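You operate a simulated robot arm through the tools that you are given. There is no shell and no other tool. Be economical: measure what you need, move in short steps, check, and stop when the job is done.

You are at the controls of a simulated two-armed robot. One attempt, no reset.

Task
Wipe up the spill on the wall end office side top with the cloth and put it back.

The check looks at the end state, three seconds after you hand in, the way a careful person would. Anything else that was tipped, shoved, dropped, spilled or broken makes it a failure. Flat cloth is picked up by pressing the open fingertips on it (5 to 10 N) and closing them slowly along it; thin cloth reads only 2 to 8 mm in the jaws.

Robot
Two 7-joint arms with two-finger parallel grippers on one trunk, on a base that drives. Base frame: it is fixed to the floor where the robot stands at the start and does not move with it; the origin is under the middle of the robot, x ahead of it, y to its left, z up. Units: mm, rad, N and s.
The left shoulder is at the start at [70, 134, 1101], the right one opposite. Payload 1.57 kg a hand.
Tool frame (each hand has its own): the origin (TCP) lies between the finger pads and is the grasp point; the fingertips stand 30 mm ahead of it; z points along the fingers, y is the line along which they close. The gripper opens to 80 mm. The fingers are 17 mm wide and 12 mm thick; the gripper's body (40 by 82 mm) begins 80 mm behind the TCP.
Orientation is that of the tool frame in the base frame, as a unit quaternion [x, y, z, w]. With the fingers straight down and closing along the base's y, the tool's x points along the base's -x, its y along +y and its z along -z.

Tools
- The arms move only by the tool apply_moves. It takes "left_plan", "right_plan" or both (then of equal length, played together; a hand with none holds still); each is a list of rows, each a list of 3 entries, a list of its own where there are three numbers: the shift along the base's x, y, z in units of 30 mm (1.0 is 30 mm), then the turn, a rotation vector about the base's x, y, z in units of 5 degrees (1.0 is 5 degrees), then the closure in counts, from 0 (fully open) to 255 (shut). In form: [[[tx, ty, tz], [rx, ry, rz], hand], ...]. A call has 1 to 12 rows; each row shifts and turns the commanded pose from where the row before left it. A call with a number of a shift or a turn outside -1 to 1 is refused whole. Each row takes 0.2 s and may step no farther than 50 mm and 0.15 rad from the row before; otherwise, or with a gripper value out of range, the whole call is refused. A pose out of reach is approached as far as the arm can. The call stops where the force on the tool passes 40 N (or 10 N more than at its start, if that is more) or the arm is blocked; 0.2 s more then pass. Each finger travels about 153 mm/s and halts on what it meets, pressing with about 28 N; the grip force reading is that of the motor and also rises with nothing between the fingers. The clock runs only during rows and for 0.2 s after the last one: add rows that do not move to give the fingers time. The reply holds the time, the measured pose of the TCP, the force on the tool along the base axes, the opening and the grip force, in the units named above and with some noise.
- Cameras (640 x 400 px; columns grow to the right, rows downward): "scene" is now at [132.5, 28.1, 1306]; the picture's right is [0.27, -0.96, 0.00], its down [-0.68, -0.19, -0.71] and it looks along [0.68, 0.19, -0.70] (base axes); focal length 265 px, centre (320, 200). "left" rides on the left gripper at [72, 7, -122] in its tool frame; the picture's right is [-0.09, 1.00, 0.00], its down [-0.84, -0.08, -0.54] and it looks along [-0.54, -0.05, 0.84] (tool axes); focal length 238 px, centre (320, 200). "right" rides on the right gripper at [72, -7, -122] in its tool frame; the picture's right is [0.09, 1.00, 0.00], its down [-0.84, 0.08, -0.54] and it looks along [-0.54, 0.05, 0.84] (tool axes); focal length 238 px, centre (320, 200). There is no depth. A picture from a camera that has moved, and an enlarged one, comes with that camera's place and axes in the base frame and with its lens. The place of the scene camera against the robot may be out by one fixed shift of up to 18 mm in any direction.
- grab_frame(camera): a new picture of that camera. It takes no simulated time.
- raise_lower(by): slides the trunk up (or, below 0, down) by that many mm; the arms and the scene camera ride with it, the base frame stays. It gives what a move gives, with no picture.
- steer(legs): drives the robot by 1 to 6 legs, each [ahead, left, turn to the left] in mm, mm and rad, along the robot's own axes; the way and the turn of a leg run together, so that a leg with both is an arc; at most 1500 mm and 3.142 rad a leg. The arms and the cameras ride along, it lands a little off, and it stops where it bumps. It gives what a move gives.
- aim_head(pan, tilt): turns the head with the scene camera to pan (to the left, within 1.501 rad either way) and tilt (down, from -0.506 to 1.204), counted from straight ahead of the robot. It gives what a move gives.
- close_up(camera, box): a new picture of the part [left, top, right, bottom] of that camera's present view, enlarged. It takes no simulated time.
- hand_in(): hands the job in; it is judged then, once.

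Go step by step. Nothing tells you exact positions but the pictures and the camera data: compare them with the known pose of the tool, close in by small moves and look again before you grip or let go. The budget is 120 turns and 88 pictures, counting those below and the enlarged ones. Unless the task says otherwise, let go and move clear before handing in, and close with one line.

The tools are called after "Call:" as name(argument=value, ...) on one line, values as JSON. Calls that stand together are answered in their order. apply_moves: Moves the arms, as the interface text tells. Its arguments: {"type":"object","properties":{"left_plan":{"type":"array"},"right_plan":{"type":"array"}},"required":[]} The other tools are called the same way: raise_lower (by) slides the trunk up or down; steer (legs) drives the base; aim_head (pan, tilt) turns the head that bears the scene camera; grab_frame (camera) takes a picture; close_up (camera, box) takes an enlarged picture of a part of a camera's view; hand_in () hands the job in.

At the start:

```text
time: 0.0
left_tcp_pos: [444.6, 305.6, 1089.9]
left_tool_rot: [0.0, 1.0, 0.0, 0.001]
left_ft_force: [0.1, 0.0, 0.1]
left_grip_width: 79.8
left_grip_force: 0.1
right_tcp_pos: [429.9, -131.0, 1055.5]
right_tool_rot: [0.0, 1.0, -0.001, 0.001]
right_ft_force: [-0.7, -0.2, -1.1]
right_grip_width: 80.2
right_grip_force: 0.1
trunk travel left (down, up): [-675.0, 265.0]
robot x, y, heading: [-3.3, 0.7, -0.003]
head pan, tilt: [0.276, 0.782]
```

scene: 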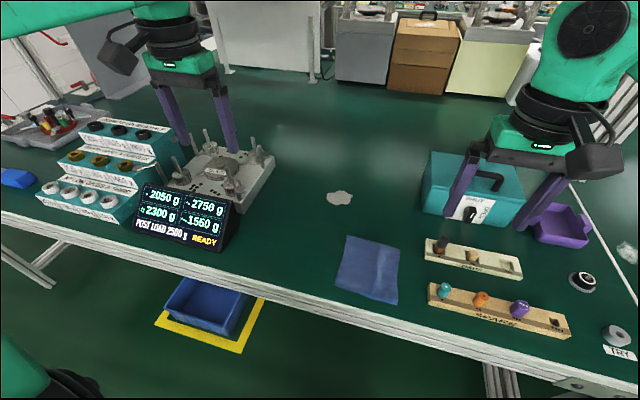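
right: 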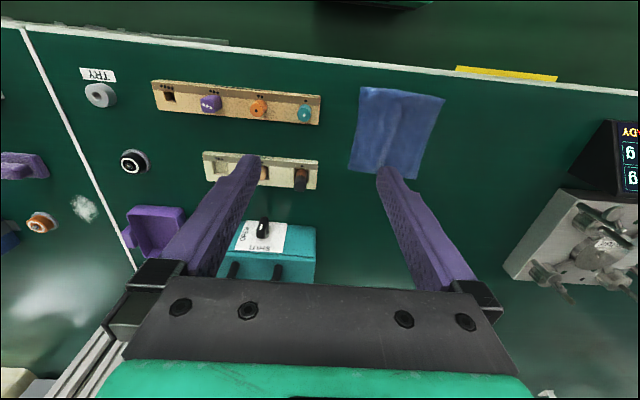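
left: 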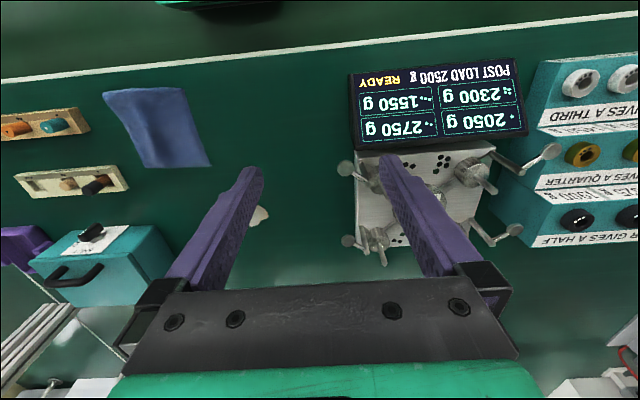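

I see a blue cloth on the bench and a white patch in front of me, and another whitish patch beyond the seam on the right. I need to find out which top is "wall end, office side", so I look around first.

Call:
aim_head(pan=-0.6, tilt=0.5)

Call:
grab_frame(camera="scene")

Call:
aim_head(pan=0.9, tilt=0.3)

Call:
grab_frame(camera="scene")

Call:
aim_head(pan=0.1, tilt=0.1)

Call:
grab_frame(camera="scene")

```text
time: 1.2
left_tcp_pos: [444.4, 306.1, 1089.4]
left_tool_rot: [0.0, 1.0, 0.0, 0.001]
left_ft_force: [-0.1, 0.1, 0.4]
left_grip_width: 79.8
left_grip_force: 0.0
right_tcp_pos: [430.2, -131.1, 1055.5]
right_tool_rot: [0.001, 1.0, 0.0, 0.001]
right_ft_force: [-0.1, -0.1, 0.6]
right_grip_width: 80.0
right_grip_force: 0.2
trunk travel left (down, up): [-675.0, 265.0]
robot x, y, heading: [-1.7, 0.3, 0.003]
head pan, tilt: [-0.6, 0.499]
```

```text
84 pictures are left
camera scene: at [129.3, -45.4, 1330.6], right [-0.56, -0.83, 0.0], down [-0.4, 0.27, -0.88], along [0.72, -0.5, -0.48], focal length 265 px, centre (320, 200)
```

scene: 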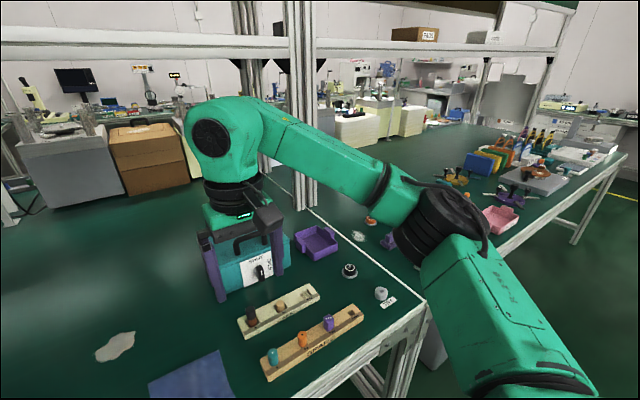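

```text
time: 2.8
left_tcp_pos: [444.8, 305.5, 1088.6]
left_tool_rot: [0.0, 1.0, 0.0, 0.001]
left_ft_force: [0.6, -0.5, -1.0]
left_grip_width: 80.0
left_grip_force: 0.1
right_tcp_pos: [429.5, -131.2, 1055.6]
right_tool_rot: [0.0, 1.0, 0.0, 0.0]
right_ft_force: [0.1, 0.3, 0.3]
right_grip_width: 79.8
right_grip_force: 0.0
trunk travel left (down, up): [-675.0, 265.0]
robot x, y, heading: [-1.5, 0.4, 0.001]
head pan, tilt: [0.901, 0.3]
```

```text
83 pictures are left
camera scene: at [112.2, 79.1, 1349.0], right [0.78, -0.62, 0.0], down [-0.18, -0.23, -0.96], along [0.59, 0.75, -0.3], focal length 265 px, centre (320, 200)
```

scene: 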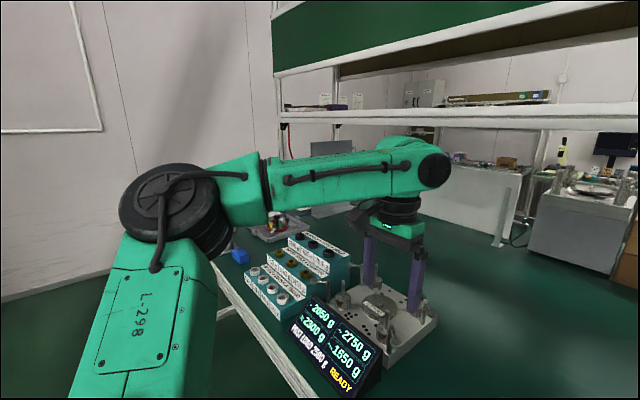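

```text
time: 3.9
left_tcp_pos: [444.7, 306.6, 1090.7]
left_tool_rot: [0.0, 1.0, -0.001, 0.001]
left_ft_force: [-0.9, -0.1, 0.4]
left_grip_width: 79.8
left_grip_force: 0.0
right_tcp_pos: [430.5, -131.0, 1056.1]
right_tool_rot: [0.0, 1.0, 0.0, 0.0]
right_ft_force: [0.5, 0.1, -0.9]
right_grip_width: 79.8
right_grip_force: 0.0
trunk travel left (down, up): [-675.0, 265.0]
robot x, y, heading: [0.4, 1.7, -0.004]
head pan, tilt: [0.099, 0.099]
```

```text
82 pictures are left
camera scene: at [145.7, 15.2, 1367.6], right [0.1, -0.99, 0.0], down [-0.1, -0.01, -0.99], along [0.99, 0.1, -0.1], focal length 265 px, centre (320, 200)
```

scene: 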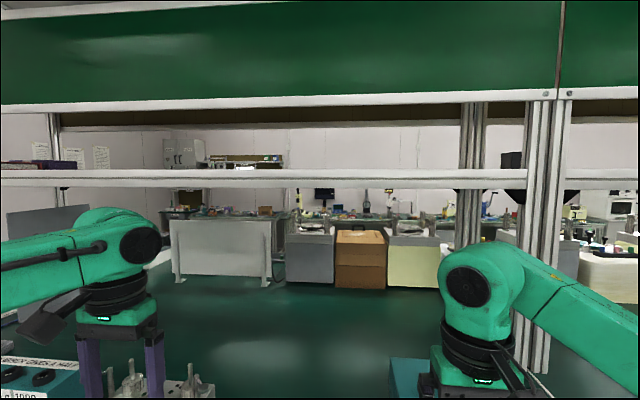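

My top is the one whose left end meets the wall, so I take the spill to be the one near (740, 130), with the cloth near (500, 5). I look more closely at the top and the neighbouring one to check.

Call:
aim_head(pan=0.1, tilt=0.75)

Call:
grab_frame(camera="scene")

Call:
close_up(camera="scene", box=[200, 130, 440, 280])

Call:
close_up(camera="right", box=[0, 60, 240, 400])

```text
time: 4.9
left_tcp_pos: [444.4, 305.1, 1090.1]
left_tool_rot: [0.0, 1.0, 0.0, 0.001]
left_ft_force: [0.0, -0.5, -0.1]
left_grip_width: 79.8
left_grip_force: 0.1
right_tcp_pos: [428.9, -131.5, 1056.1]
right_tool_rot: [0.0, 1.0, 0.0, 0.001]
right_ft_force: [-0.4, 0.5, 0.0]
right_grip_width: 80.2
right_grip_force: 0.1
trunk travel left (down, up): [-675.0, 265.0]
robot x, y, heading: [2.1, 0.1, 0.002]
head pan, tilt: [0.099, 0.75]
```

```text
81 pictures are left
camera scene: at [136.6, 14.2, 1308.7], right [0.1, -1.0, 0.0], down [-0.68, -0.07, -0.73], along [0.73, 0.07, -0.68], focal length 265 px, centre (320, 200)
```

scene: 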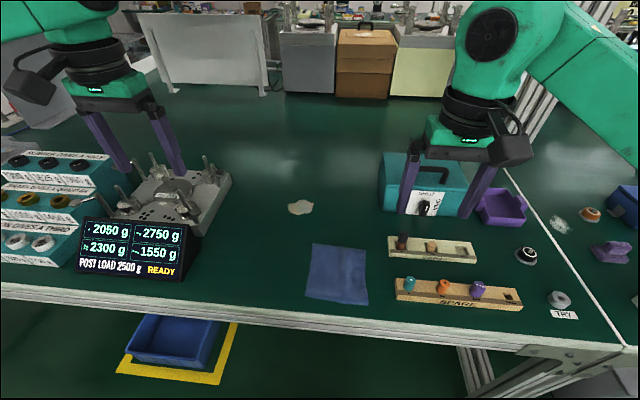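

```text
2.67 times, centred on (320, 205) of scene
camera zoom: at [136.6, 14.2, 1308.7], right [0.1, -1.0, 0.0], down [-0.68, -0.07, -0.73], along [0.73, 0.07, -0.68], focal length 707 px, centre (320, 187)
```

zoom: 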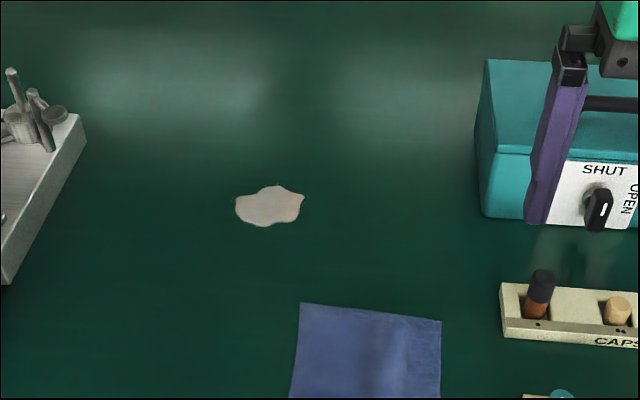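

```text
1.18 times, centred on (120, 230) of right
camera zoom: at [358.9, -137.9, 1178.4], right [-0.09, 1.0, 0.0], down [0.84, 0.08, 0.54], along [0.54, 0.05, -0.84], focal length 280 px, centre (555, 165)
```

zoom: 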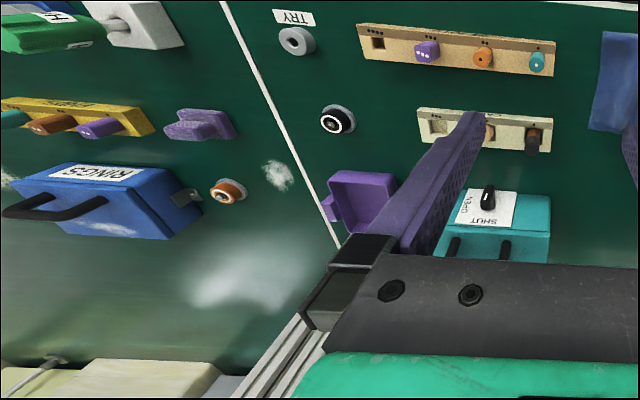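

Two candidate spills lie on different tops, so I need to be sure of the naming. I look farther left, right and along the bench.

Call:
aim_head(pan=1.45, tilt=0.15)

Call:
grab_frame(camera="scene")

Call:
aim_head(pan=-1.3, tilt=0.15)

Call:
grab_frame(camera="scene")

Call:
aim_head(pan=-0.75, tilt=0.45)

Call:
close_up(camera="scene", box=[200, 150, 520, 350])

```text
time: 6.4
left_tcp_pos: [444.9, 305.8, 1090.3]
left_tool_rot: [0.0, 1.0, -0.001, 0.0]
left_ft_force: [0.3, -0.2, 0.2]
left_grip_width: 80.1
left_grip_force: 0.2
right_tcp_pos: [429.5, -130.8, 1057.2]
right_tool_rot: [-0.001, 1.0, 0.0, 0.0]
right_ft_force: [0.6, 0.3, 0.0]
right_grip_width: 80.1
right_grip_force: 0.0
trunk travel left (down, up): [-675.0, 265.0]
robot x, y, heading: [1.2, -0.1, 0.001]
head pan, tilt: [1.45, 0.15]
```

```text
78 pictures are left
camera scene: at [65.4, 98.0, 1363.0], right [0.99, -0.12, 0.0], down [-0.02, -0.15, -0.99], along [0.12, 0.98, -0.15], focal length 265 px, centre (320, 200)
```

scene: 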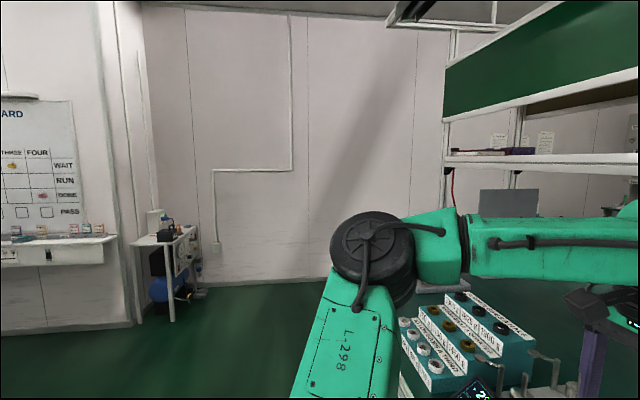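

```text
time: 8.9
left_tcp_pos: [444.7, 306.2, 1090.3]
left_tool_rot: [0.0, 1.0, 0.0, 0.001]
left_ft_force: [0.6, 0.2, 0.2]
left_grip_width: 79.9
left_grip_force: 0.0
right_tcp_pos: [430.1, -131.9, 1055.2]
right_tool_rot: [0.0, 1.0, -0.001, 0.0]
right_ft_force: [0.0, 0.1, 0.9]
right_grip_width: 80.4
right_grip_force: 0.1
trunk travel left (down, up): [-675.0, 265.0]
robot x, y, heading: [-0.1, -1.2, 0.001]
head pan, tilt: [-1.3, 0.15]
```

```text
77 pictures are left
camera scene: at [79.0, -83.4, 1363.0], right [-0.96, -0.27, 0.0], down [-0.04, 0.14, -0.99], along [0.26, -0.95, -0.15], focal length 265 px, centre (320, 200)
```

scene: 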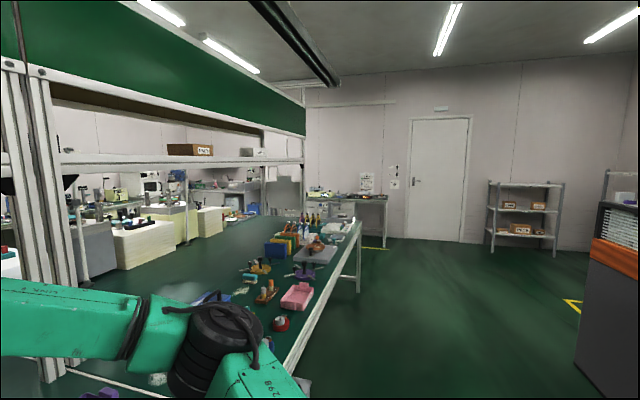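

```text
time: 9.8
left_tcp_pos: [444.5, 305.7, 1089.8]
left_tool_rot: [-0.001, 1.0, 0.001, 0.001]
left_ft_force: [-0.2, -0.3, -0.8]
left_grip_width: 80.0
left_grip_force: 0.1
right_tcp_pos: [429.6, -131.2, 1055.3]
right_tool_rot: [-0.001, 1.0, -0.001, 0.0]
right_ft_force: [0.0, -0.4, 0.8]
right_grip_width: 80.0
right_grip_force: 0.0
trunk travel left (down, up): [-675.0, 265.0]
robot x, y, heading: [1.6, 2.3, -0.003]
head pan, tilt: [-0.75, 0.45]
```

```text
2.00 times, centred on (360, 250) of scene
camera zoom: at [121.2, -56.8, 1335.1], right [-0.68, -0.73, 0.0], down [-0.32, 0.3, -0.9], along [0.66, -0.61, -0.43], focal length 530 px, centre (240, 100)
```

zoom: 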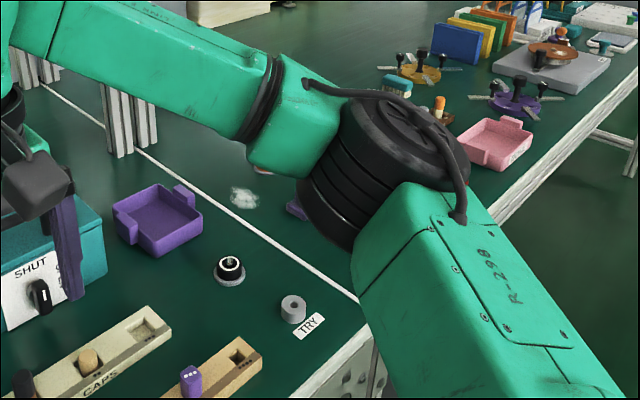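

The left end of this top meets the wall and the beige puddle lies on it; the patch on the next top is a dry-looking smudge on a different top. The puddle is beyond reach from here, so I check the base clearance before driving closer.

Call:
aim_head(pan=0.0, tilt=1.2)

Call:
grab_frame(camera="scene")

```text
time: 10.9
left_tcp_pos: [444.5, 305.9, 1089.3]
left_tool_rot: [0.0, 1.0, 0.0, 0.001]
left_ft_force: [0.1, 0.3, 0.0]
left_grip_width: 80.2
left_grip_force: 0.0
right_tcp_pos: [429.4, -131.9, 1057.8]
right_tool_rot: [0.0, 1.0, 0.0, -0.001]
right_ft_force: [0.6, -0.4, 0.8]
right_grip_width: 80.0
right_grip_force: 0.1
trunk travel left (down, up): [-675.0, 265.0]
robot x, y, heading: [1.4, 3.8, -0.004]
head pan, tilt: [0.0, 1.201]
```

```text
75 pictures are left
camera scene: at [110.1, 5.8, 1276.9], right [0.0, -1.0, 0.0], down [-0.93, 0.0, -0.36], along [0.36, 0.0, -0.93], focal length 265 px, centre (320, 200)
```

scene: 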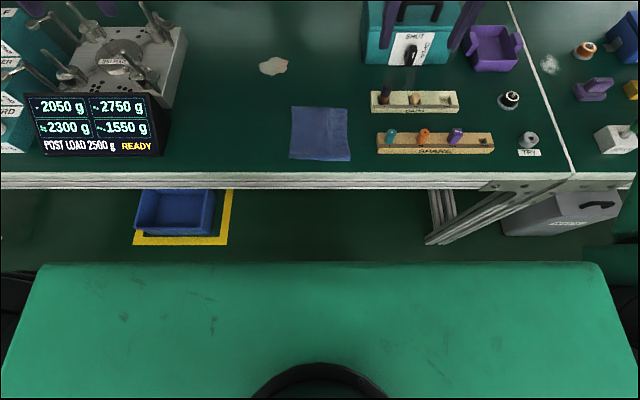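

The table edge is at about x = 385 and the chest front at about 150, with the puddle at about (736, 135). I drive ahead slowly to get it within reach.

Call:
steer(legs=[[80, 0, 0]])

Call:
steer(legs=[[80, 0, 0]])

Call:
grab_frame(camera="scene")

```text
time: 12.0
left_tcp_pos: [524.6, 304.7, 1090.5]
left_tool_rot: [0.0, 1.0, 0.0, 0.001]
left_ft_force: [1.2, -0.9, 0.0]
left_grip_width: 79.9
left_grip_force: 0.0
right_tcp_pos: [509.5, -131.7, 1055.9]
right_tool_rot: [0.0, 1.0, 0.0, 0.001]
right_ft_force: [0.0, 0.4, 0.0]
right_grip_width: 80.0
right_grip_force: 0.1
trunk travel left (down, up): [-675.0, 265.0]
robot x, y, heading: [80.0, 0.6, 0.002]
head pan, tilt: [0.0, 1.201]
```

```text
time: 13.1
left_tcp_pos: [603.1, 305.7, 1089.9]
left_tool_rot: [0.001, 1.0, 0.001, 0.003]
left_ft_force: [-0.4, -0.5, -0.3]
left_grip_width: 80.0
left_grip_force: 0.0
right_tcp_pos: [588.4, -132.8, 1057.3]
right_tool_rot: [0.001, 1.0, 0.0, 0.001]
right_ft_force: [-0.8, 0.9, 0.0]
right_grip_width: 79.9
right_grip_force: 0.1
trunk travel left (down, up): [-675.0, 265.0]
robot x, y, heading: [163.3, -0.7, -0.003]
head pan, tilt: [0.0, 1.201]
```

```text
74 pictures are left
camera scene: at [267.9, 5.6, 1277.1], right [0.0, -1.0, 0.0], down [-0.93, 0.0, -0.36], along [0.36, 0.0, -0.93], focal length 265 px, centre (320, 200)
```

scene: 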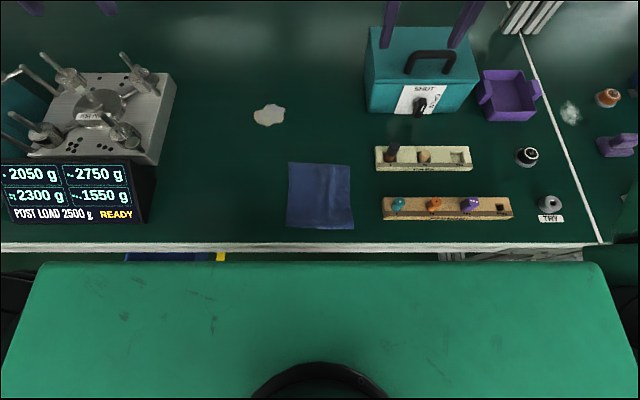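

Now in reach: the cloth measures about 155 × 147 mm with its centre near (501, 7), and the puddle is near (725, 130). I move the right hand aside and bring the left hand above the cloth to look from closer.

Call:
apply_moves(left_plan=[[[-0.34, -1, -0.4], [0, 0, 0], 0], [[-0.34, -1, -0.4], [0, 0, 0], 0], [[-0.34, -1, -0.4], [0, 0, 0], 0], [[-0.34, -1, -0.4], [0, 0, 0], 0], [[-0.34, -1, -0.4], [0, 0, 0], 0], [[-0.34, -1, -0.4], [0, 0, 0], 0], [[-0.34, -1, -0.4], [0, 0, 0], 0], [[-0.34, -1, -0.4], [0, 0, 0], 0], [[-0.34, -1, -0.4], [0, 0, 0], 0], [[-0.34, -1, -0.4], [0, 0, 0], 0], [[0, 0, 0], [0, 0, 0], 0]], right_plan=[[[-0.3, -1, 0], [0, 0, 0], 0], [[-0.3, -1, 0], [0, 0, 0], 0], [[-0.3, -1, 0], [0, 0, 0], 0], [[-0.3, -1, 0], [0, 0, 0], 0], [[-0.3, -1, 0], [0, 0, 0], 0], [[-0.3, -1, 0], [0, 0, 0], 0], [[-0.3, -0.5, 0], [0, 0, 0], 0], [[0, 0, 0], [0, 0, 0], 0], [[0, 0, 0], [0, 0, 0], 0], [[0, 0, 0], [0, 0, 0], 0], [[0, 0, 0], [0, 0, 0], 0]])

Call:
grab_frame(camera="left")

Call:
grab_frame(camera="scene")

```text
time: 15.5
left_tcp_pos: [501.3, 21.2, 970.2]
left_tool_rot: [-0.001, 1.0, -0.002, 0.002]
left_ft_force: [0.3, -1.1, -0.5]
left_grip_width: 80.0
left_grip_force: 0.1
left hand out of reach, approached as far as the arm can: row 10
right_tcp_pos: [525.9, -326.5, 1055.5]
right_tool_rot: [0.0, 1.0, 0.0, 0.001]
right_ft_force: [0.3, -0.9, -0.3]
right_grip_width: 79.8
right_grip_force: 0.0
trunk travel left (down, up): [-675.0, 265.0]
robot x, y, heading: [158.6, 0.4, -0.003]
head pan, tilt: [0.0, 1.201]
```

```text
73 pictures are left
camera left: at [428.0, 28.3, 1090.8], right [0.09, 1.0, 0.0], down [0.83, -0.08, 0.55], along [0.54, -0.05, -0.84], focal length 238 px, centre (320, 200)
```

left: 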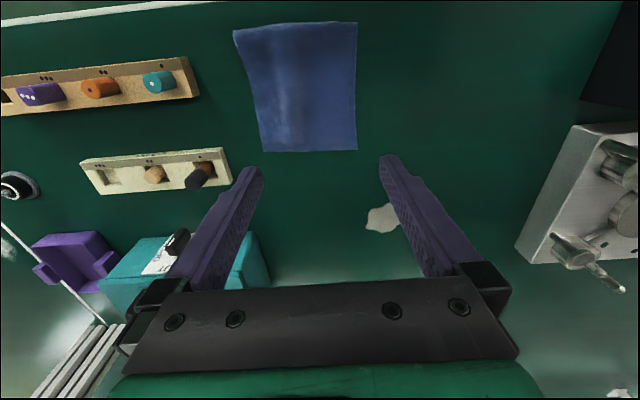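

```text
72 pictures are left
camera scene: at [269.2, 5.6, 1277.0], right [0.0, -1.0, 0.0], down [-0.93, 0.0, -0.36], along [0.36, 0.0, -0.93], focal length 265 px, centre (320, 200)
```

scene: 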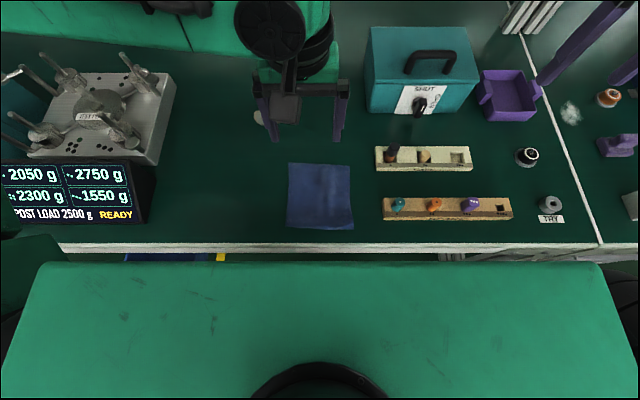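

From the wrist camera the cloth spans about x 402–578, y −82 to 78 (the scene camera seems ~10 mm off), and the puddle is near (717, 120). I lower the left hand toward the cloth's middle.

Call:
apply_moves(left_plan=[[[-0.1, 0, -0.9], [0, 0, 0], 0], [[-0.1, 0, -0.9], [0, 0, 0], 0], [[0, 0, -0.9], [0, 0, 0], 0], [[0, 0, -0.9], [0, 0, 0], 0], [[0, 0, -0.9], [0, 0, 0], 0], [[0, 0, -0.9], [0, 0, 0], 0], [[0, 0, -0.5], [0, 0, 0], 0], [[0, 0, 0], [0, 0, 0], 0]])

Call:
grab_frame(camera="left")

Call:
grab_frame(camera="scene")

```text
time: 17.3
left_tcp_pos: [486.4, 64.3, 811.8]
left_tool_rot: [0.001, 1.0, -0.001, 0.001]
left_ft_force: [-0.1, -0.6, -0.5]
left_grip_width: 79.9
left_grip_force: 0.1
left hand out of reach, approached as far as the arm can: row 2, 3, 4, 5, 6, 7
right_tcp_pos: [526.6, -326.7, 1054.7]
right_tool_rot: [0.0, 1.0, 0.0, 0.0]
right_ft_force: [0.3, 0.8, -0.5]
right_grip_width: 80.2
right_grip_force: 0.0
trunk travel left (down, up): [-675.0, 265.0]
robot x, y, heading: [156.6, 4.0, -0.001]
head pan, tilt: [0.0, 1.201]
```

```text
71 pictures are left
camera left: at [414.5, 71.7, 932.3], right [0.09, 1.0, 0.0], down [0.84, -0.08, 0.54], along [0.54, -0.05, -0.84], focal length 238 px, centre (320, 200)
```

left: 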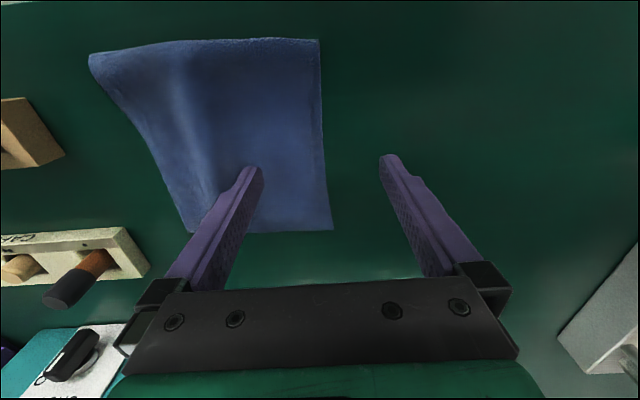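

```text
70 pictures are left
camera scene: at [269.8, 5.5, 1276.9], right [0.0, -1.0, 0.0], down [-0.93, 0.0, -0.36], along [0.36, 0.0, -0.93], focal length 265 px, centre (320, 200)
```

scene: 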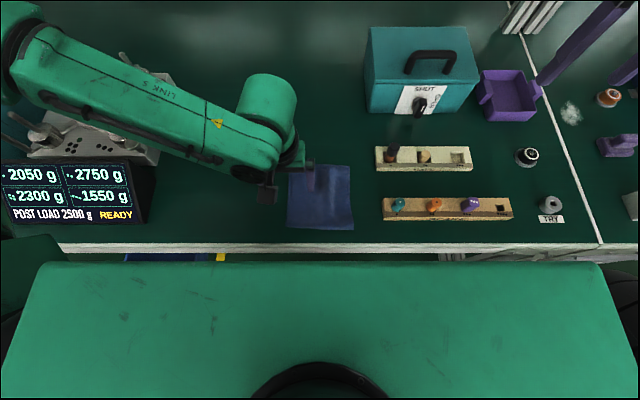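

The left arm cannot reach inward to the cloth's middle from here. I raise the hand and shift the robot 110 mm to the right so both cloth and puddle lie on its left side.

Call:
apply_moves(left_plan=[[[0, 0.5, 0.9], [0, 0, 0], 0], [[0, 0.5, 0.9], [0, 0, 0], 0], [[0, 0.5, 0.9], [0, 0, 0], 0], [[0, 0.5, 0.9], [0, 0, 0], 0], [[0, 0, 0], [0, 0, 0], 0]])

Call:
steer(legs=[[0, -110, 0]])

```text
time: 18.5
left_tcp_pos: [484.9, 125.4, 920.6]
left_tool_rot: [0.0, 1.0, 0.0, 0.0]
left_ft_force: [-0.2, -0.8, -0.3]
left_grip_width: 80.0
left_grip_force: 0.1
right_tcp_pos: [527.6, -327.4, 1054.4]
right_tool_rot: [0.0, 1.0, 0.0, 0.001]
right_ft_force: [0.7, -1.0, 0.5]
right_grip_width: 80.0
right_grip_force: 0.1
trunk travel left (down, up): [-675.0, 265.0]
robot x, y, heading: [165.1, 0.9, -0.001]
head pan, tilt: [0.0, 1.201]
```

```text
time: 19.7
left_tcp_pos: [485.2, 15.1, 921.5]
left_tool_rot: [0.0, 1.0, 0.001, 0.001]
left_ft_force: [-0.1, 0.0, 0.1]
left_grip_width: 79.8
left_grip_force: 0.0
right_tcp_pos: [526.0, -436.7, 1055.0]
right_tool_rot: [0.0, 1.0, 0.0, 0.0]
right_ft_force: [-0.4, -0.3, -0.2]
right_grip_width: 80.1
right_grip_force: 0.0
trunk travel left (down, up): [-675.0, 265.0]
robot x, y, heading: [163.7, -111.4, -0.004]
head pan, tilt: [0.0, 1.201]
```

The hand is now over the cloth at (485, 15). I centre it and lower it to about 20 mm above the cloth.

Call:
apply_moves(left_plan=[[[0.1, -0.2, -0.9], [0, 0, 0], 0], [[0.1, -0.2, -0.9], [0, 0, 0], 0], [[0, -0.15, -0.9], [0, 0, 0], 0], [[0, 0, -0.9], [0, 0, 0], 0], [[0, 0, -0.9], [0, 0, 0], 0], [[0, 0, -0.6], [0, 0, 0], 0], [[0, 0, 0], [0, 0, 0], 0]])

Call:
grab_frame(camera="left")

Call:
grab_frame(camera="scene")

```text
time: 20.9
left_tcp_pos: [492.2, -3.9, 791.4]
left_tool_rot: [0.001, 1.0, -0.001, 0.008]
left_ft_force: [-4.1, 1.7, 18.9]
left_grip_width: 80.2
left_grip_force: 0.0
right_tcp_pos: [524.6, -436.9, 1056.4]
right_tool_rot: [0.0, 1.0, 0.0, 0.002]
right_ft_force: [-0.4, -0.1, 0.8]
right_grip_width: 80.4
right_grip_force: 0.0
trunk travel left (down, up): [-675.0, 265.0]
robot x, y, heading: [158.2, -112.4, -0.001]
head pan, tilt: [0.0, 1.201]
stopped in row 6 (left hand): the force on the tool passed its limit (the readings are from after the stop); the commanded pose is now the measured one
```

```text
69 pictures are left
camera left: at [418.1, 3.9, 911.2], right [0.1, 1.0, 0.0], down [0.83, -0.08, 0.56], along [0.55, -0.05, -0.83], focal length 238 px, centre (320, 200)
```

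left: 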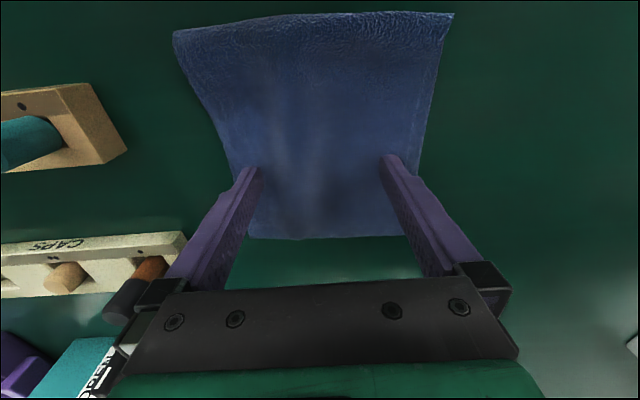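

```text
68 pictures are left
camera scene: at [266.9, -105.3, 1277.3], right [0.0, -1.0, 0.0], down [-0.93, 0.0, -0.36], along [0.36, 0.0, -0.93], focal length 265 px, centre (320, 200)
```

scene: 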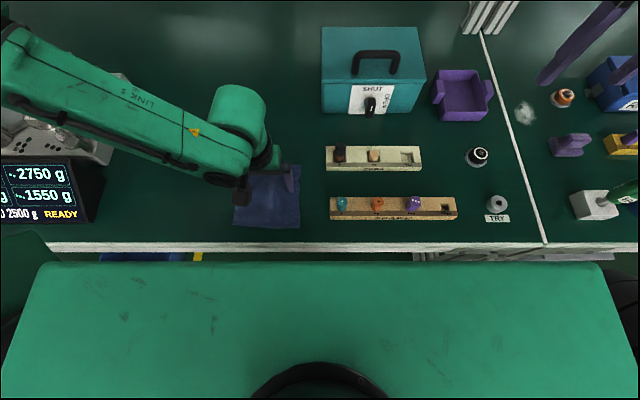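

The contact at TCP z = 791 and the change of the cloth's size between pictures agree: the surface is really at about z = 758, so the puddle is near (683, 118) and the cloth's centre near (481, 3). The tips press at 19 N, so I ease off to 5–10 N.

Call:
apply_moves(left_plan=[[[-0.2, 0.1, 0.1], [0, 0, 0], 0], [[0, 0, 0], [0, 0, 0], 0]])

```text
time: 21.5
left_tcp_pos: [485.4, -1.4, 792.5]
left_tool_rot: [0.003, 1.0, -0.001, 0.007]
left_ft_force: [-0.1, -0.3, 0.7]
left_grip_width: 79.7
left_grip_force: 0.0
right_tcp_pos: [526.0, -437.6, 1055.9]
right_tool_rot: [0.0, 1.0, 0.0, 0.0]
right_ft_force: [-0.2, 0.2, 0.3]
right_grip_width: 79.8
right_grip_force: 0.1
trunk travel left (down, up): [-675.0, 265.0]
robot x, y, heading: [161.0, -111.8, -0.004]
head pan, tilt: [0.0, 1.201]
```

The force is gone, so the surface is just below. I step down gently to find 5–10 N.

Call:
apply_moves(left_plan=[[[0, 0, -0.06], [0, 0, 0], 0], [[0, 0, 0], [0, 0, 0], 0]])

```text
time: 22.1
left_tcp_pos: [486.3, -1.6, 791.2]
left_tool_rot: [0.002, 1.0, -0.001, 0.006]
left_ft_force: [-0.7, -0.1, 5.7]
left_grip_width: 80.2
left_grip_force: 0.1
right_tcp_pos: [526.0, -437.5, 1054.7]
right_tool_rot: [-0.001, 1.0, 0.0, 0.0]
right_ft_force: [-0.5, -0.5, -0.5]
right_grip_width: 79.8
right_grip_force: 0.0
trunk travel left (down, up): [-675.0, 265.0]
robot x, y, heading: [158.2, -112.3, 0.0]
head pan, tilt: [0.0, 1.201]
```

5.7 N; I add a touch more pressure and close slowly along the cloth.

Call:
apply_moves(left_plan=[[[0, 0, -0.03], [0, 0, 0], 10], [[0, 0, 0], [0, 0, 0], 20], [[0, 0, 0], [0, 0, 0], 30], [[0, 0, 0], [0, 0, 0], 42], [[0, 0, 0], [0, 0, 0], 54], [[0, 0, 0], [0, 0, 0], 66], [[0, 0, 0], [0, 0, 0], 78], [[0, 0, 0], [0, 0, 0], 90], [[0, 0, 0], [0, 0, 0], 102], [[0, 0, 0], [0, 0, 0], 114], [[0, 0, 0], [0, 0, 0], 126], [[0, 0, 0], [0, 0, 0], 138]])

Call:
grab_frame(camera="left")

```text
time: 24.7
left_tcp_pos: [485.7, -0.8, 792.5]
left_tool_rot: [0.002, 1.0, -0.001, 0.007]
left_ft_force: [2.0, -0.9, 26.2]
left_grip_width: 36.7
left_grip_force: 0.1
right_tcp_pos: [524.9, -438.0, 1055.3]
right_tool_rot: [0.0, 1.0, 0.0, 0.001]
right_ft_force: [-0.8, 0.4, 1.0]
right_grip_width: 79.7
right_grip_force: 0.2
trunk travel left (down, up): [-675.0, 265.0]
robot x, y, heading: [159.6, -108.2, -0.003]
head pan, tilt: [0.0, 1.201]
```

```text
67 pictures are left
camera left: at [412.4, 6.1, 911.2], right [0.1, 1.0, 0.0], down [0.83, -0.08, 0.56], along [0.55, -0.05, -0.83], focal length 238 px, centre (320, 200)
```

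left: 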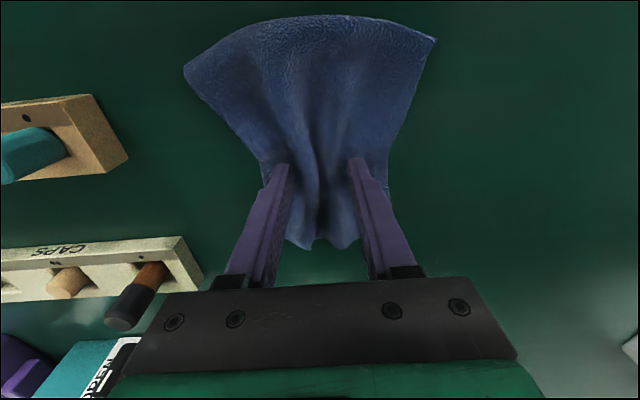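

The cloth gathers nicely between the fingers, but pressure has risen to 26 N as they close. I ease up slightly and finish closing.

Call:
apply_moves(left_plan=[[[0, 0, 0.06], [0, 0, 0], 138], [[0, 0, 0], [0, 0, 0], 150], [[0, 0, 0.02], [0, 0, 0], 162], [[0, 0, 0], [0, 0, 0], 174], [[0, 0, 0.02], [0, 0, 0], 186], [[0, 0, 0], [0, 0, 0], 198], [[0, 0, 0], [0, 0, 0], 210], [[0, 0, 0], [0, 0, 0], 222], [[0, 0, 0], [0, 0, 0], 234], [[0, 0, 0], [0, 0, 0], 246], [[0, 0, 0], [0, 0, 0], 255], [[0, 0, 0], [0, 0, 0], 255]])

Call:
grab_frame(camera="left")

```text
time: 27.3
left_tcp_pos: [486.4, 0.1, 793.9]
left_tool_rot: [0.002, 1.0, -0.001, 0.007]
left_ft_force: [-0.1, -0.7, 0.5]
left_grip_width: 4.9
left_grip_force: 25.1
right_tcp_pos: [526.3, -437.9, 1055.2]
right_tool_rot: [0.0, 1.0, 0.0, 0.001]
right_ft_force: [1.3, -0.2, 0.2]
right_grip_width: 80.1
right_grip_force: 0.1
trunk travel left (down, up): [-675.0, 265.0]
robot x, y, heading: [159.0, -108.8, -0.008]
head pan, tilt: [0.0, 1.201]
```

```text
66 pictures are left
camera left: at [414.1, 7.1, 913.3], right [0.1, 1.0, 0.0], down [0.83, -0.08, 0.55], along [0.55, -0.05, -0.83], focal length 238 px, centre (320, 200)
```

left: 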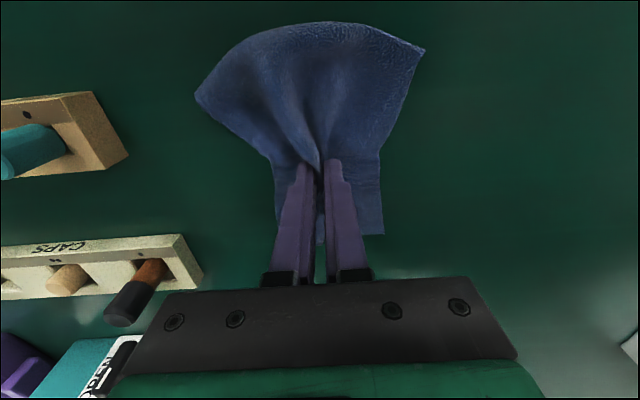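

The cloth is gripped (4.9 mm). I lift it and move it to just above the near side of the puddle.

Call:
apply_moves(left_plan=[[[0, 0, 0.7], [0, 0, 0], 255], [[0, 0, 0.7], [0, 0, 0], 255], [[0, 0, 0.6], [0, 0, 0], 255], [[0.7, 0.5, 0], [0, 0, 0], 255], [[0.7, 0.5, 0], [0, 0, 0], 255], [[0.7, 0.5, 0], [0, 0, 0], 255], [[0.7, 0.5, 0], [0, 0, 0], 255], [[0, 0, 0], [0, 0, 0], 255]])

Call:
grab_frame(camera="left")

Call:
grab_frame(camera="scene")

```text
time: 29.1
left_tcp_pos: [571.8, 58.2, 855.0]
left_tool_rot: [0.002, 1.0, -0.001, 0.007]
left_ft_force: [-0.3, 0.7, -0.1]
left_grip_width: 4.7
left_grip_force: 24.9
right_tcp_pos: [526.2, -437.2, 1054.8]
right_tool_rot: [0.0, 1.0, 0.0, 0.0]
right_ft_force: [0.3, -0.4, -0.5]
right_grip_width: 80.0
right_grip_force: 0.1
trunk travel left (down, up): [-675.0, 265.0]
robot x, y, heading: [157.5, -111.2, -0.0]
head pan, tilt: [0.0, 1.201]
```

```text
65 pictures are left
camera left: at [498.7, 65.9, 975.4], right [0.1, 1.0, 0.0], down [0.83, -0.08, 0.55], along [0.55, -0.05, -0.83], focal length 238 px, centre (320, 200)
```

left: 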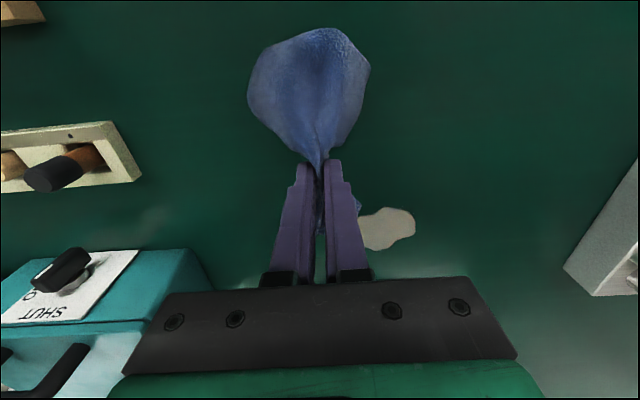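

```text
64 pictures are left
camera scene: at [269.3, -105.4, 1276.9], right [0.0, -1.0, 0.0], down [-0.93, 0.0, -0.36], along [0.36, 0.0, -0.93], focal length 265 px, centre (320, 200)
```

scene: 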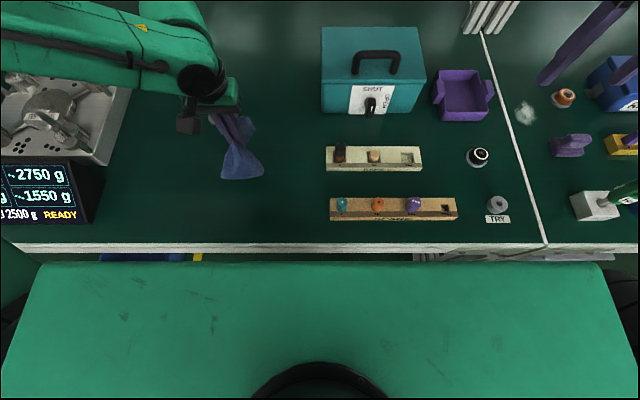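

The cloth is held and the puddle spans about x 659–727, y 98–160. I move over its centre and lower gently.

Call:
apply_moves(left_plan=[[[0.8, 0.48, 0], [0, 0, 0], 255], [[0.8, 0.48, 0], [0, 0, 0], 255], [[0.8, 0.48, 0], [0, 0, 0], 255], [[0.8, 0.48, 0], [0, 0, 0], 255], [[0.8, 0.48, 0], [0, 0, 0], 255], [[0, 0, -0.6], [0, 0, 0], 255], [[0, 0, -0.6], [0, 0, 0], 255], [[0, 0, -0.4], [0, 0, 0], 255], [[0, 0, -0.3], [0, 0, 0], 255], [[0, 0, 0], [0, 0, 0], 255]])

Call:
grab_frame(camera="left")

Call:
close_up(camera="scene", box=[80, 30, 320, 180])

```text
time: 31.3
left_tcp_pos: [683.6, 133.8, 800.4]
left_tool_rot: [0.002, 1.0, -0.001, 0.007]
left_ft_force: [0.0, -0.3, 0.5]
left_grip_width: 5.2
left_grip_force: 25.9
left hand out of reach, approached as far as the arm can: row 8, 9
right_tcp_pos: [528.3, -437.8, 1054.1]
right_tool_rot: [0.0, 1.0, 0.0, 0.0]
right_ft_force: [-0.3, 0.3, 0.0]
right_grip_width: 79.7
right_grip_force: 0.1
trunk travel left (down, up): [-675.0, 265.0]
robot x, y, heading: [158.1, -111.0, -0.003]
head pan, tilt: [0.0, 1.201]
```

```text
63 pictures are left
camera left: at [609.6, 142.1, 920.6], right [0.1, 1.0, 0.0], down [0.83, -0.08, 0.55], along [0.55, -0.05, -0.83], focal length 238 px, centre (320, 200)
```

left: 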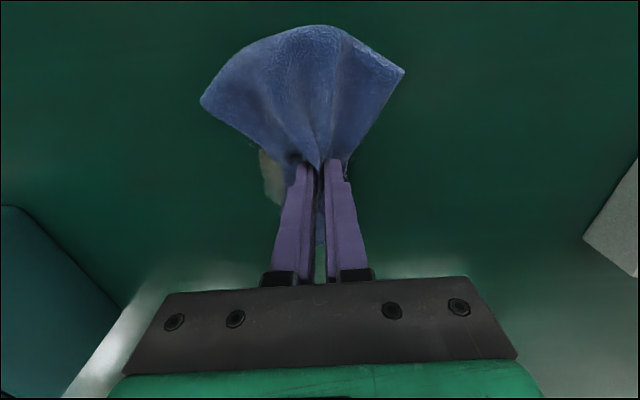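

```text
2.67 times, centred on (200, 105) of scene
camera zoom: at [269.9, -105.2, 1276.9], right [0.0, -1.0, 0.0], down [-0.93, 0.0, -0.36], along [0.36, 0.0, -0.93], focal length 707 px, centre (640, 453)
```

zoom: 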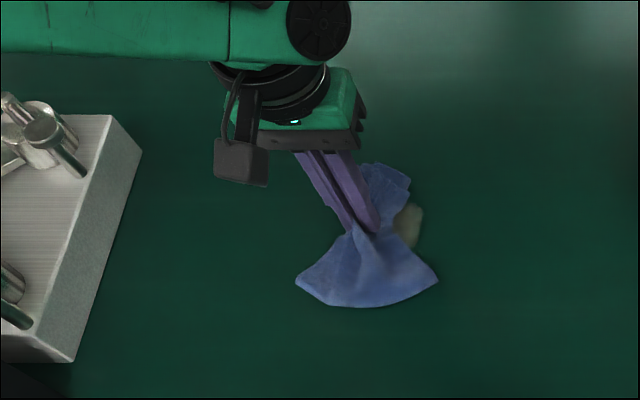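

The arm runs out of reach at x ≈ 684 with part of the puddle still ahead. I lift the hand clear and lower the trunk to gain horizontal reach.

Call:
apply_moves(left_plan=[[[-0.1, 0, 0.9], [0, 0, 0], 255], [[-0.1, 0, 0.9], [0, 0, 0], 255], [[-0.1, 0, 0.9], [0, 0, 0], 255], [[-0.1, 0, 0.9], [0, 0, 0], 255], [[0, 0, 0], [0, 0, 0], 255]])

Call:
grab_frame(camera="scene")

```text
time: 32.5
left_tcp_pos: [670.4, 135.4, 909.1]
left_tool_rot: [0.002, 1.0, 0.0, 0.006]
left_ft_force: [-0.1, -0.3, 0.3]
left_grip_width: 5.0
left_grip_force: 25.3
right_tcp_pos: [528.4, -436.7, 1054.7]
right_tool_rot: [0.0, 1.0, 0.001, 0.0]
right_ft_force: [0.0, 0.2, -0.1]
right_grip_width: 79.8
right_grip_force: 0.2
trunk travel left (down, up): [-675.0, 265.0]
robot x, y, heading: [163.7, -107.7, -0.001]
head pan, tilt: [0.0, 1.201]
```

```text
61 pictures are left
camera scene: at [270.3, -104.9, 1276.8], right [0.0, -1.0, 0.0], down [-0.93, 0.0, -0.36], along [0.36, 0.0, -0.93], focal length 265 px, centre (320, 200)
```

scene: 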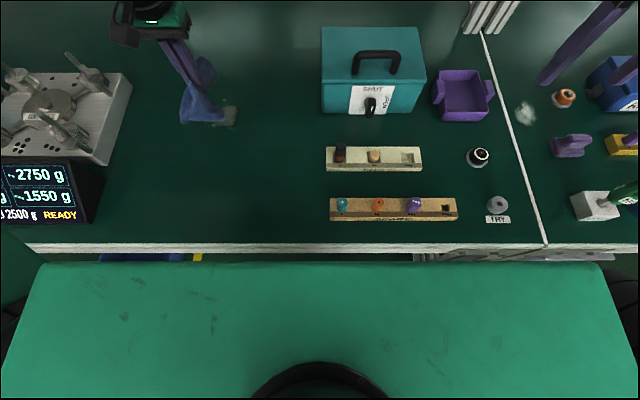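

Clear above. I lower the trunk by 85 mm.

Call:
raise_lower(by=-85)

Call:
grab_frame(camera="left")

Call:
grab_frame(camera="scene")

```text
time: 33.7
left_tcp_pos: [671.2, 134.4, 825.1]
left_tool_rot: [0.002, 1.0, -0.001, 0.006]
left_ft_force: [0.6, -0.5, -0.6]
left_grip_width: 5.1
left_grip_force: 25.0
right_tcp_pos: [526.8, -437.0, 969.7]
right_tool_rot: [0.0, 1.0, 0.0, 0.0]
right_ft_force: [-0.6, 0.9, 0.1]
right_grip_width: 79.9
right_grip_force: 0.0
trunk travel left (down, up): [-590.0, 350.0]
robot x, y, heading: [159.8, -111.9, -0.002]
head pan, tilt: [0.0, 1.201]
```

```text
60 pictures are left
camera left: at [598.0, 142.2, 944.3], right [0.1, 1.0, 0.0], down [0.83, -0.08, 0.55], along [0.55, -0.05, -0.83], focal length 238 px, centre (320, 200)
```

left: 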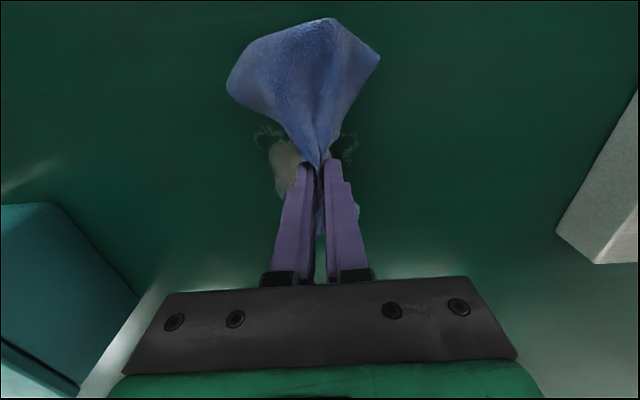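

```text
59 pictures are left
camera scene: at [269.5, -104.9, 1191.9], right [0.0, -1.0, 0.0], down [-0.93, 0.0, -0.36], along [0.36, 0.0, -0.93], focal length 265 px, centre (320, 200)
```

scene: 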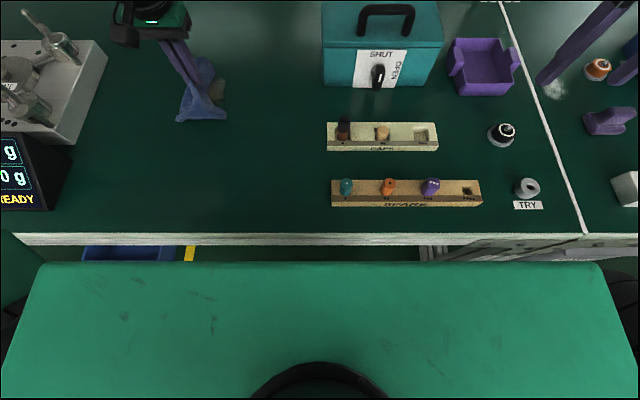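

The contact already took up part of the puddle, so wiping works. I lower onto it over its centre and press lightly.

Call:
apply_moves(left_plan=[[[0.5, -0.4, 0], [0, 0, 0], 255], [[0.2, -0.2, -0.4], [0, 0, 0], 255], [[0, 0, -0.4], [0, 0, 0], 255], [[0, 0, -0.15], [0, 0, 0], 255], [[0, 0, -0.1], [0, 0, 0], 255], [[0, 0, 0], [0, 0, 0], 255]])

```text
time: 35.1
left_tcp_pos: [691.1, 116.2, 794.7]
left_tool_rot: [0.003, 1.0, -0.001, 0.007]
left_ft_force: [-1.7, -0.6, 5.5]
left_grip_width: 4.9
left_grip_force: 25.2
right_tcp_pos: [526.5, -438.8, 971.3]
right_tool_rot: [0.0, 1.0, 0.001, 0.001]
right_ft_force: [-0.3, -0.4, -0.6]
right_grip_width: 79.9
right_grip_force: 0.2
trunk travel left (down, up): [-590.0, 350.0]
robot x, y, heading: [159.1, -110.5, -0.005]
head pan, tilt: [0.0, 1.201]
```

5.5 N, a good pressure. I wipe back and forth over the puddle's area.

Call:
apply_moves(left_plan=[[[-0.8, -0.9, -0.03], [0, 0, 0], 255], [[0, 0.9, 0], [0, 0, 0], 255], [[0, 0.9, 0], [0, 0, 0], 255], [[0, 0.9, 0], [0, 0, 0], 255], [[0.7, 0, 0], [0, 0, 0], 255], [[0, -0.9, 0], [0, 0, 0], 255], [[0, -0.9, 0], [0, 0, 0], 255], [[0, -0.9, 0], [0, 0, 0], 255], [[0.7, 0, 0], [0, 0, 0], 255], [[0, 0.9, 0], [0, 0, 0], 255], [[0, 0.9, 0], [0, 0, 0], 255], [[0, 0.9, 0], [0, 0, 0], 255]])

Call:
grab_frame(camera="left")

Call:
close_up(camera="scene", box=[80, 30, 320, 180])

```text
time: 37.7
left_tcp_pos: [702.8, 173.6, 796.6]
left_tool_rot: [0.003, 1.0, -0.002, 0.006]
left_ft_force: [-0.4, -0.1, 0.4]
left_grip_width: 4.8
left_grip_force: 24.8
left hand out of reach, approached as far as the arm can: row 9
right_tcp_pos: [527.1, -437.0, 969.2]
right_tool_rot: [0.001, 1.0, 0.0, 0.0]
right_ft_force: [0.7, 0.6, 0.1]
right_grip_width: 79.9
right_grip_force: 0.0
trunk travel left (down, up): [-590.0, 350.0]
robot x, y, heading: [159.0, -110.7, -0.004]
head pan, tilt: [0.0, 1.201]
```

```text
58 pictures are left
camera left: at [630.7, 181.0, 915.0], right [0.1, 1.0, 0.0], down [0.83, -0.08, 0.55], along [0.55, -0.05, -0.83], focal length 238 px, centre (320, 200)
```

left: 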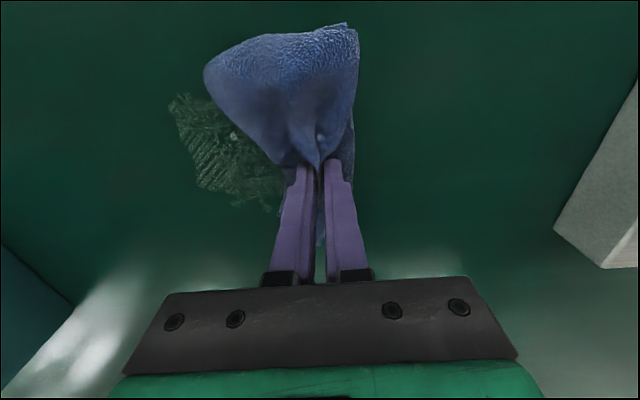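

```text
2.67 times, centred on (200, 105) of scene
camera zoom: at [269.6, -104.4, 1191.9], right [0.0, -1.0, 0.0], down [-0.93, 0.0, -0.36], along [0.36, 0.0, -0.93], focal length 707 px, centre (640, 453)
```

zoom: 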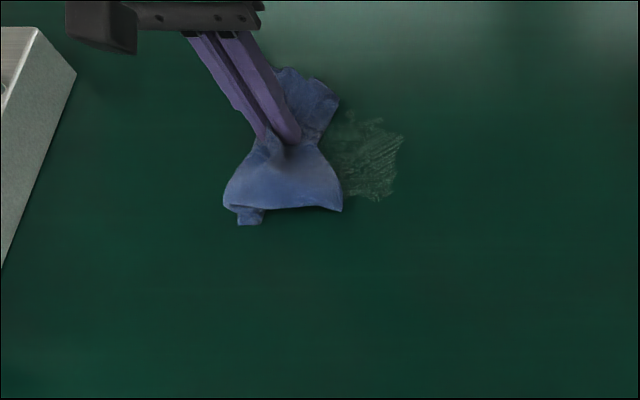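

Most is taken up; a thin streaky film remains at about x 652–739, y 90–130. To reach its far part I lift, shift the robot left a bit, and wipe again.

Call:
apply_moves(left_plan=[[[0, 0, 0.8], [0, 0, 0], 255], [[-0.3, -0.8, 0.3], [0, 0, 0], 255], [[-0.3, -0.8, 0], [0, 0, 0], 255], [[-0.3, -0.8, 0], [0, 0, 0], 255], [[0, 0, 0], [0, 0, 0], 255]])

Call:
steer(legs=[[12, 60, 0]])

Call:
grab_frame(camera="left")

Call:
close_up(camera="scene", box=[140, 30, 380, 180])

```text
time: 38.9
left_tcp_pos: [675.6, 100.5, 826.8]
left_tool_rot: [0.001, 1.0, -0.001, 0.007]
left_ft_force: [0.0, 0.1, 0.2]
left_grip_width: 5.0
left_grip_force: 24.5
right_tcp_pos: [526.7, -436.4, 969.9]
right_tool_rot: [0.0, 1.0, 0.0, -0.001]
right_ft_force: [0.2, -0.7, -0.7]
right_grip_width: 80.0
right_grip_force: 0.1
trunk travel left (down, up): [-590.0, 350.0]
robot x, y, heading: [157.9, -111.5, 0.002]
head pan, tilt: [0.0, 1.201]
```

```text
time: 39.9
left_tcp_pos: [688.8, 157.9, 826.8]
left_tool_rot: [0.003, 1.0, 0.0, 0.006]
left_ft_force: [0.0, -0.9, 0.1]
left_grip_width: 5.0
left_grip_force: 25.3
right_tcp_pos: [539.3, -379.9, 969.5]
right_tool_rot: [0.001, 1.0, 0.0, 0.0]
right_ft_force: [0.6, -0.3, -0.2]
right_grip_width: 80.0
right_grip_force: 0.1
trunk travel left (down, up): [-590.0, 350.0]
robot x, y, heading: [171.4, -49.2, -0.001]
head pan, tilt: [0.0, 1.201]
```

```text
56 pictures are left
camera left: at [615.6, 166.6, 947.0], right [0.1, 1.0, 0.0], down [0.83, -0.08, 0.55], along [0.55, -0.05, -0.83], focal length 238 px, centre (320, 200)
```

left: 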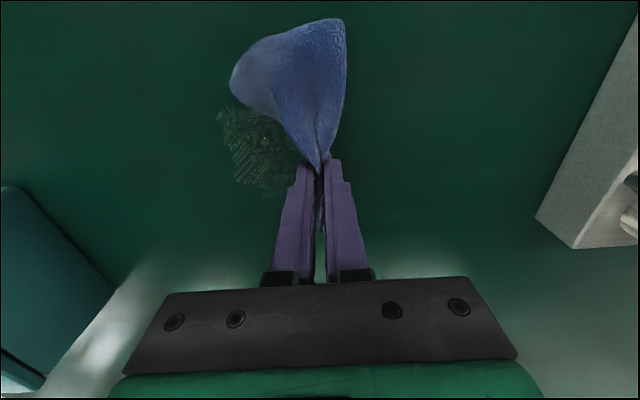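

```text
2.67 times, centred on (260, 105) of scene
camera zoom: at [282.0, -46.4, 1191.9], right [0.0, -1.0, 0.0], down [-0.93, 0.0, -0.36], along [0.36, 0.0, -0.93], focal length 707 px, centre (480, 453)
```

zoom: 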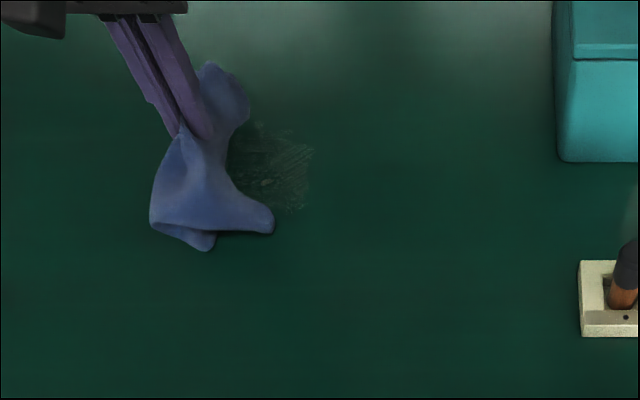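

Film remains to the right of the hand. I lower again at y ≈ 130 and stroke along x this time.

Call:
apply_moves(left_plan=[[[-0.3, -0.9, 0], [0, 0, 0], 255], [[-0.3, 0, -0.5], [0, 0, 0], 255], [[-0.3, 0, -0.5], [0, 0, 0], 255], [[0, 0, -0.1], [0, 0, 0], 255], [[0, 0, 0], [0, 0, 0], 255]])

```text
time: 41.1
left_tcp_pos: [662.5, 131.7, 795.0]
left_tool_rot: [0.003, 1.0, -0.002, 0.008]
left_ft_force: [-0.4, -0.7, 1.2]
left_grip_width: 4.9
left_grip_force: 25.7
right_tcp_pos: [538.9, -379.2, 970.2]
right_tool_rot: [0.0, 1.0, 0.0, 0.0]
right_ft_force: [0.3, 0.3, -0.8]
right_grip_width: 80.0
right_grip_force: 0.1
trunk travel left (down, up): [-590.0, 350.0]
robot x, y, heading: [177.3, -53.4, -0.0]
head pan, tilt: [0.0, 1.201]
```

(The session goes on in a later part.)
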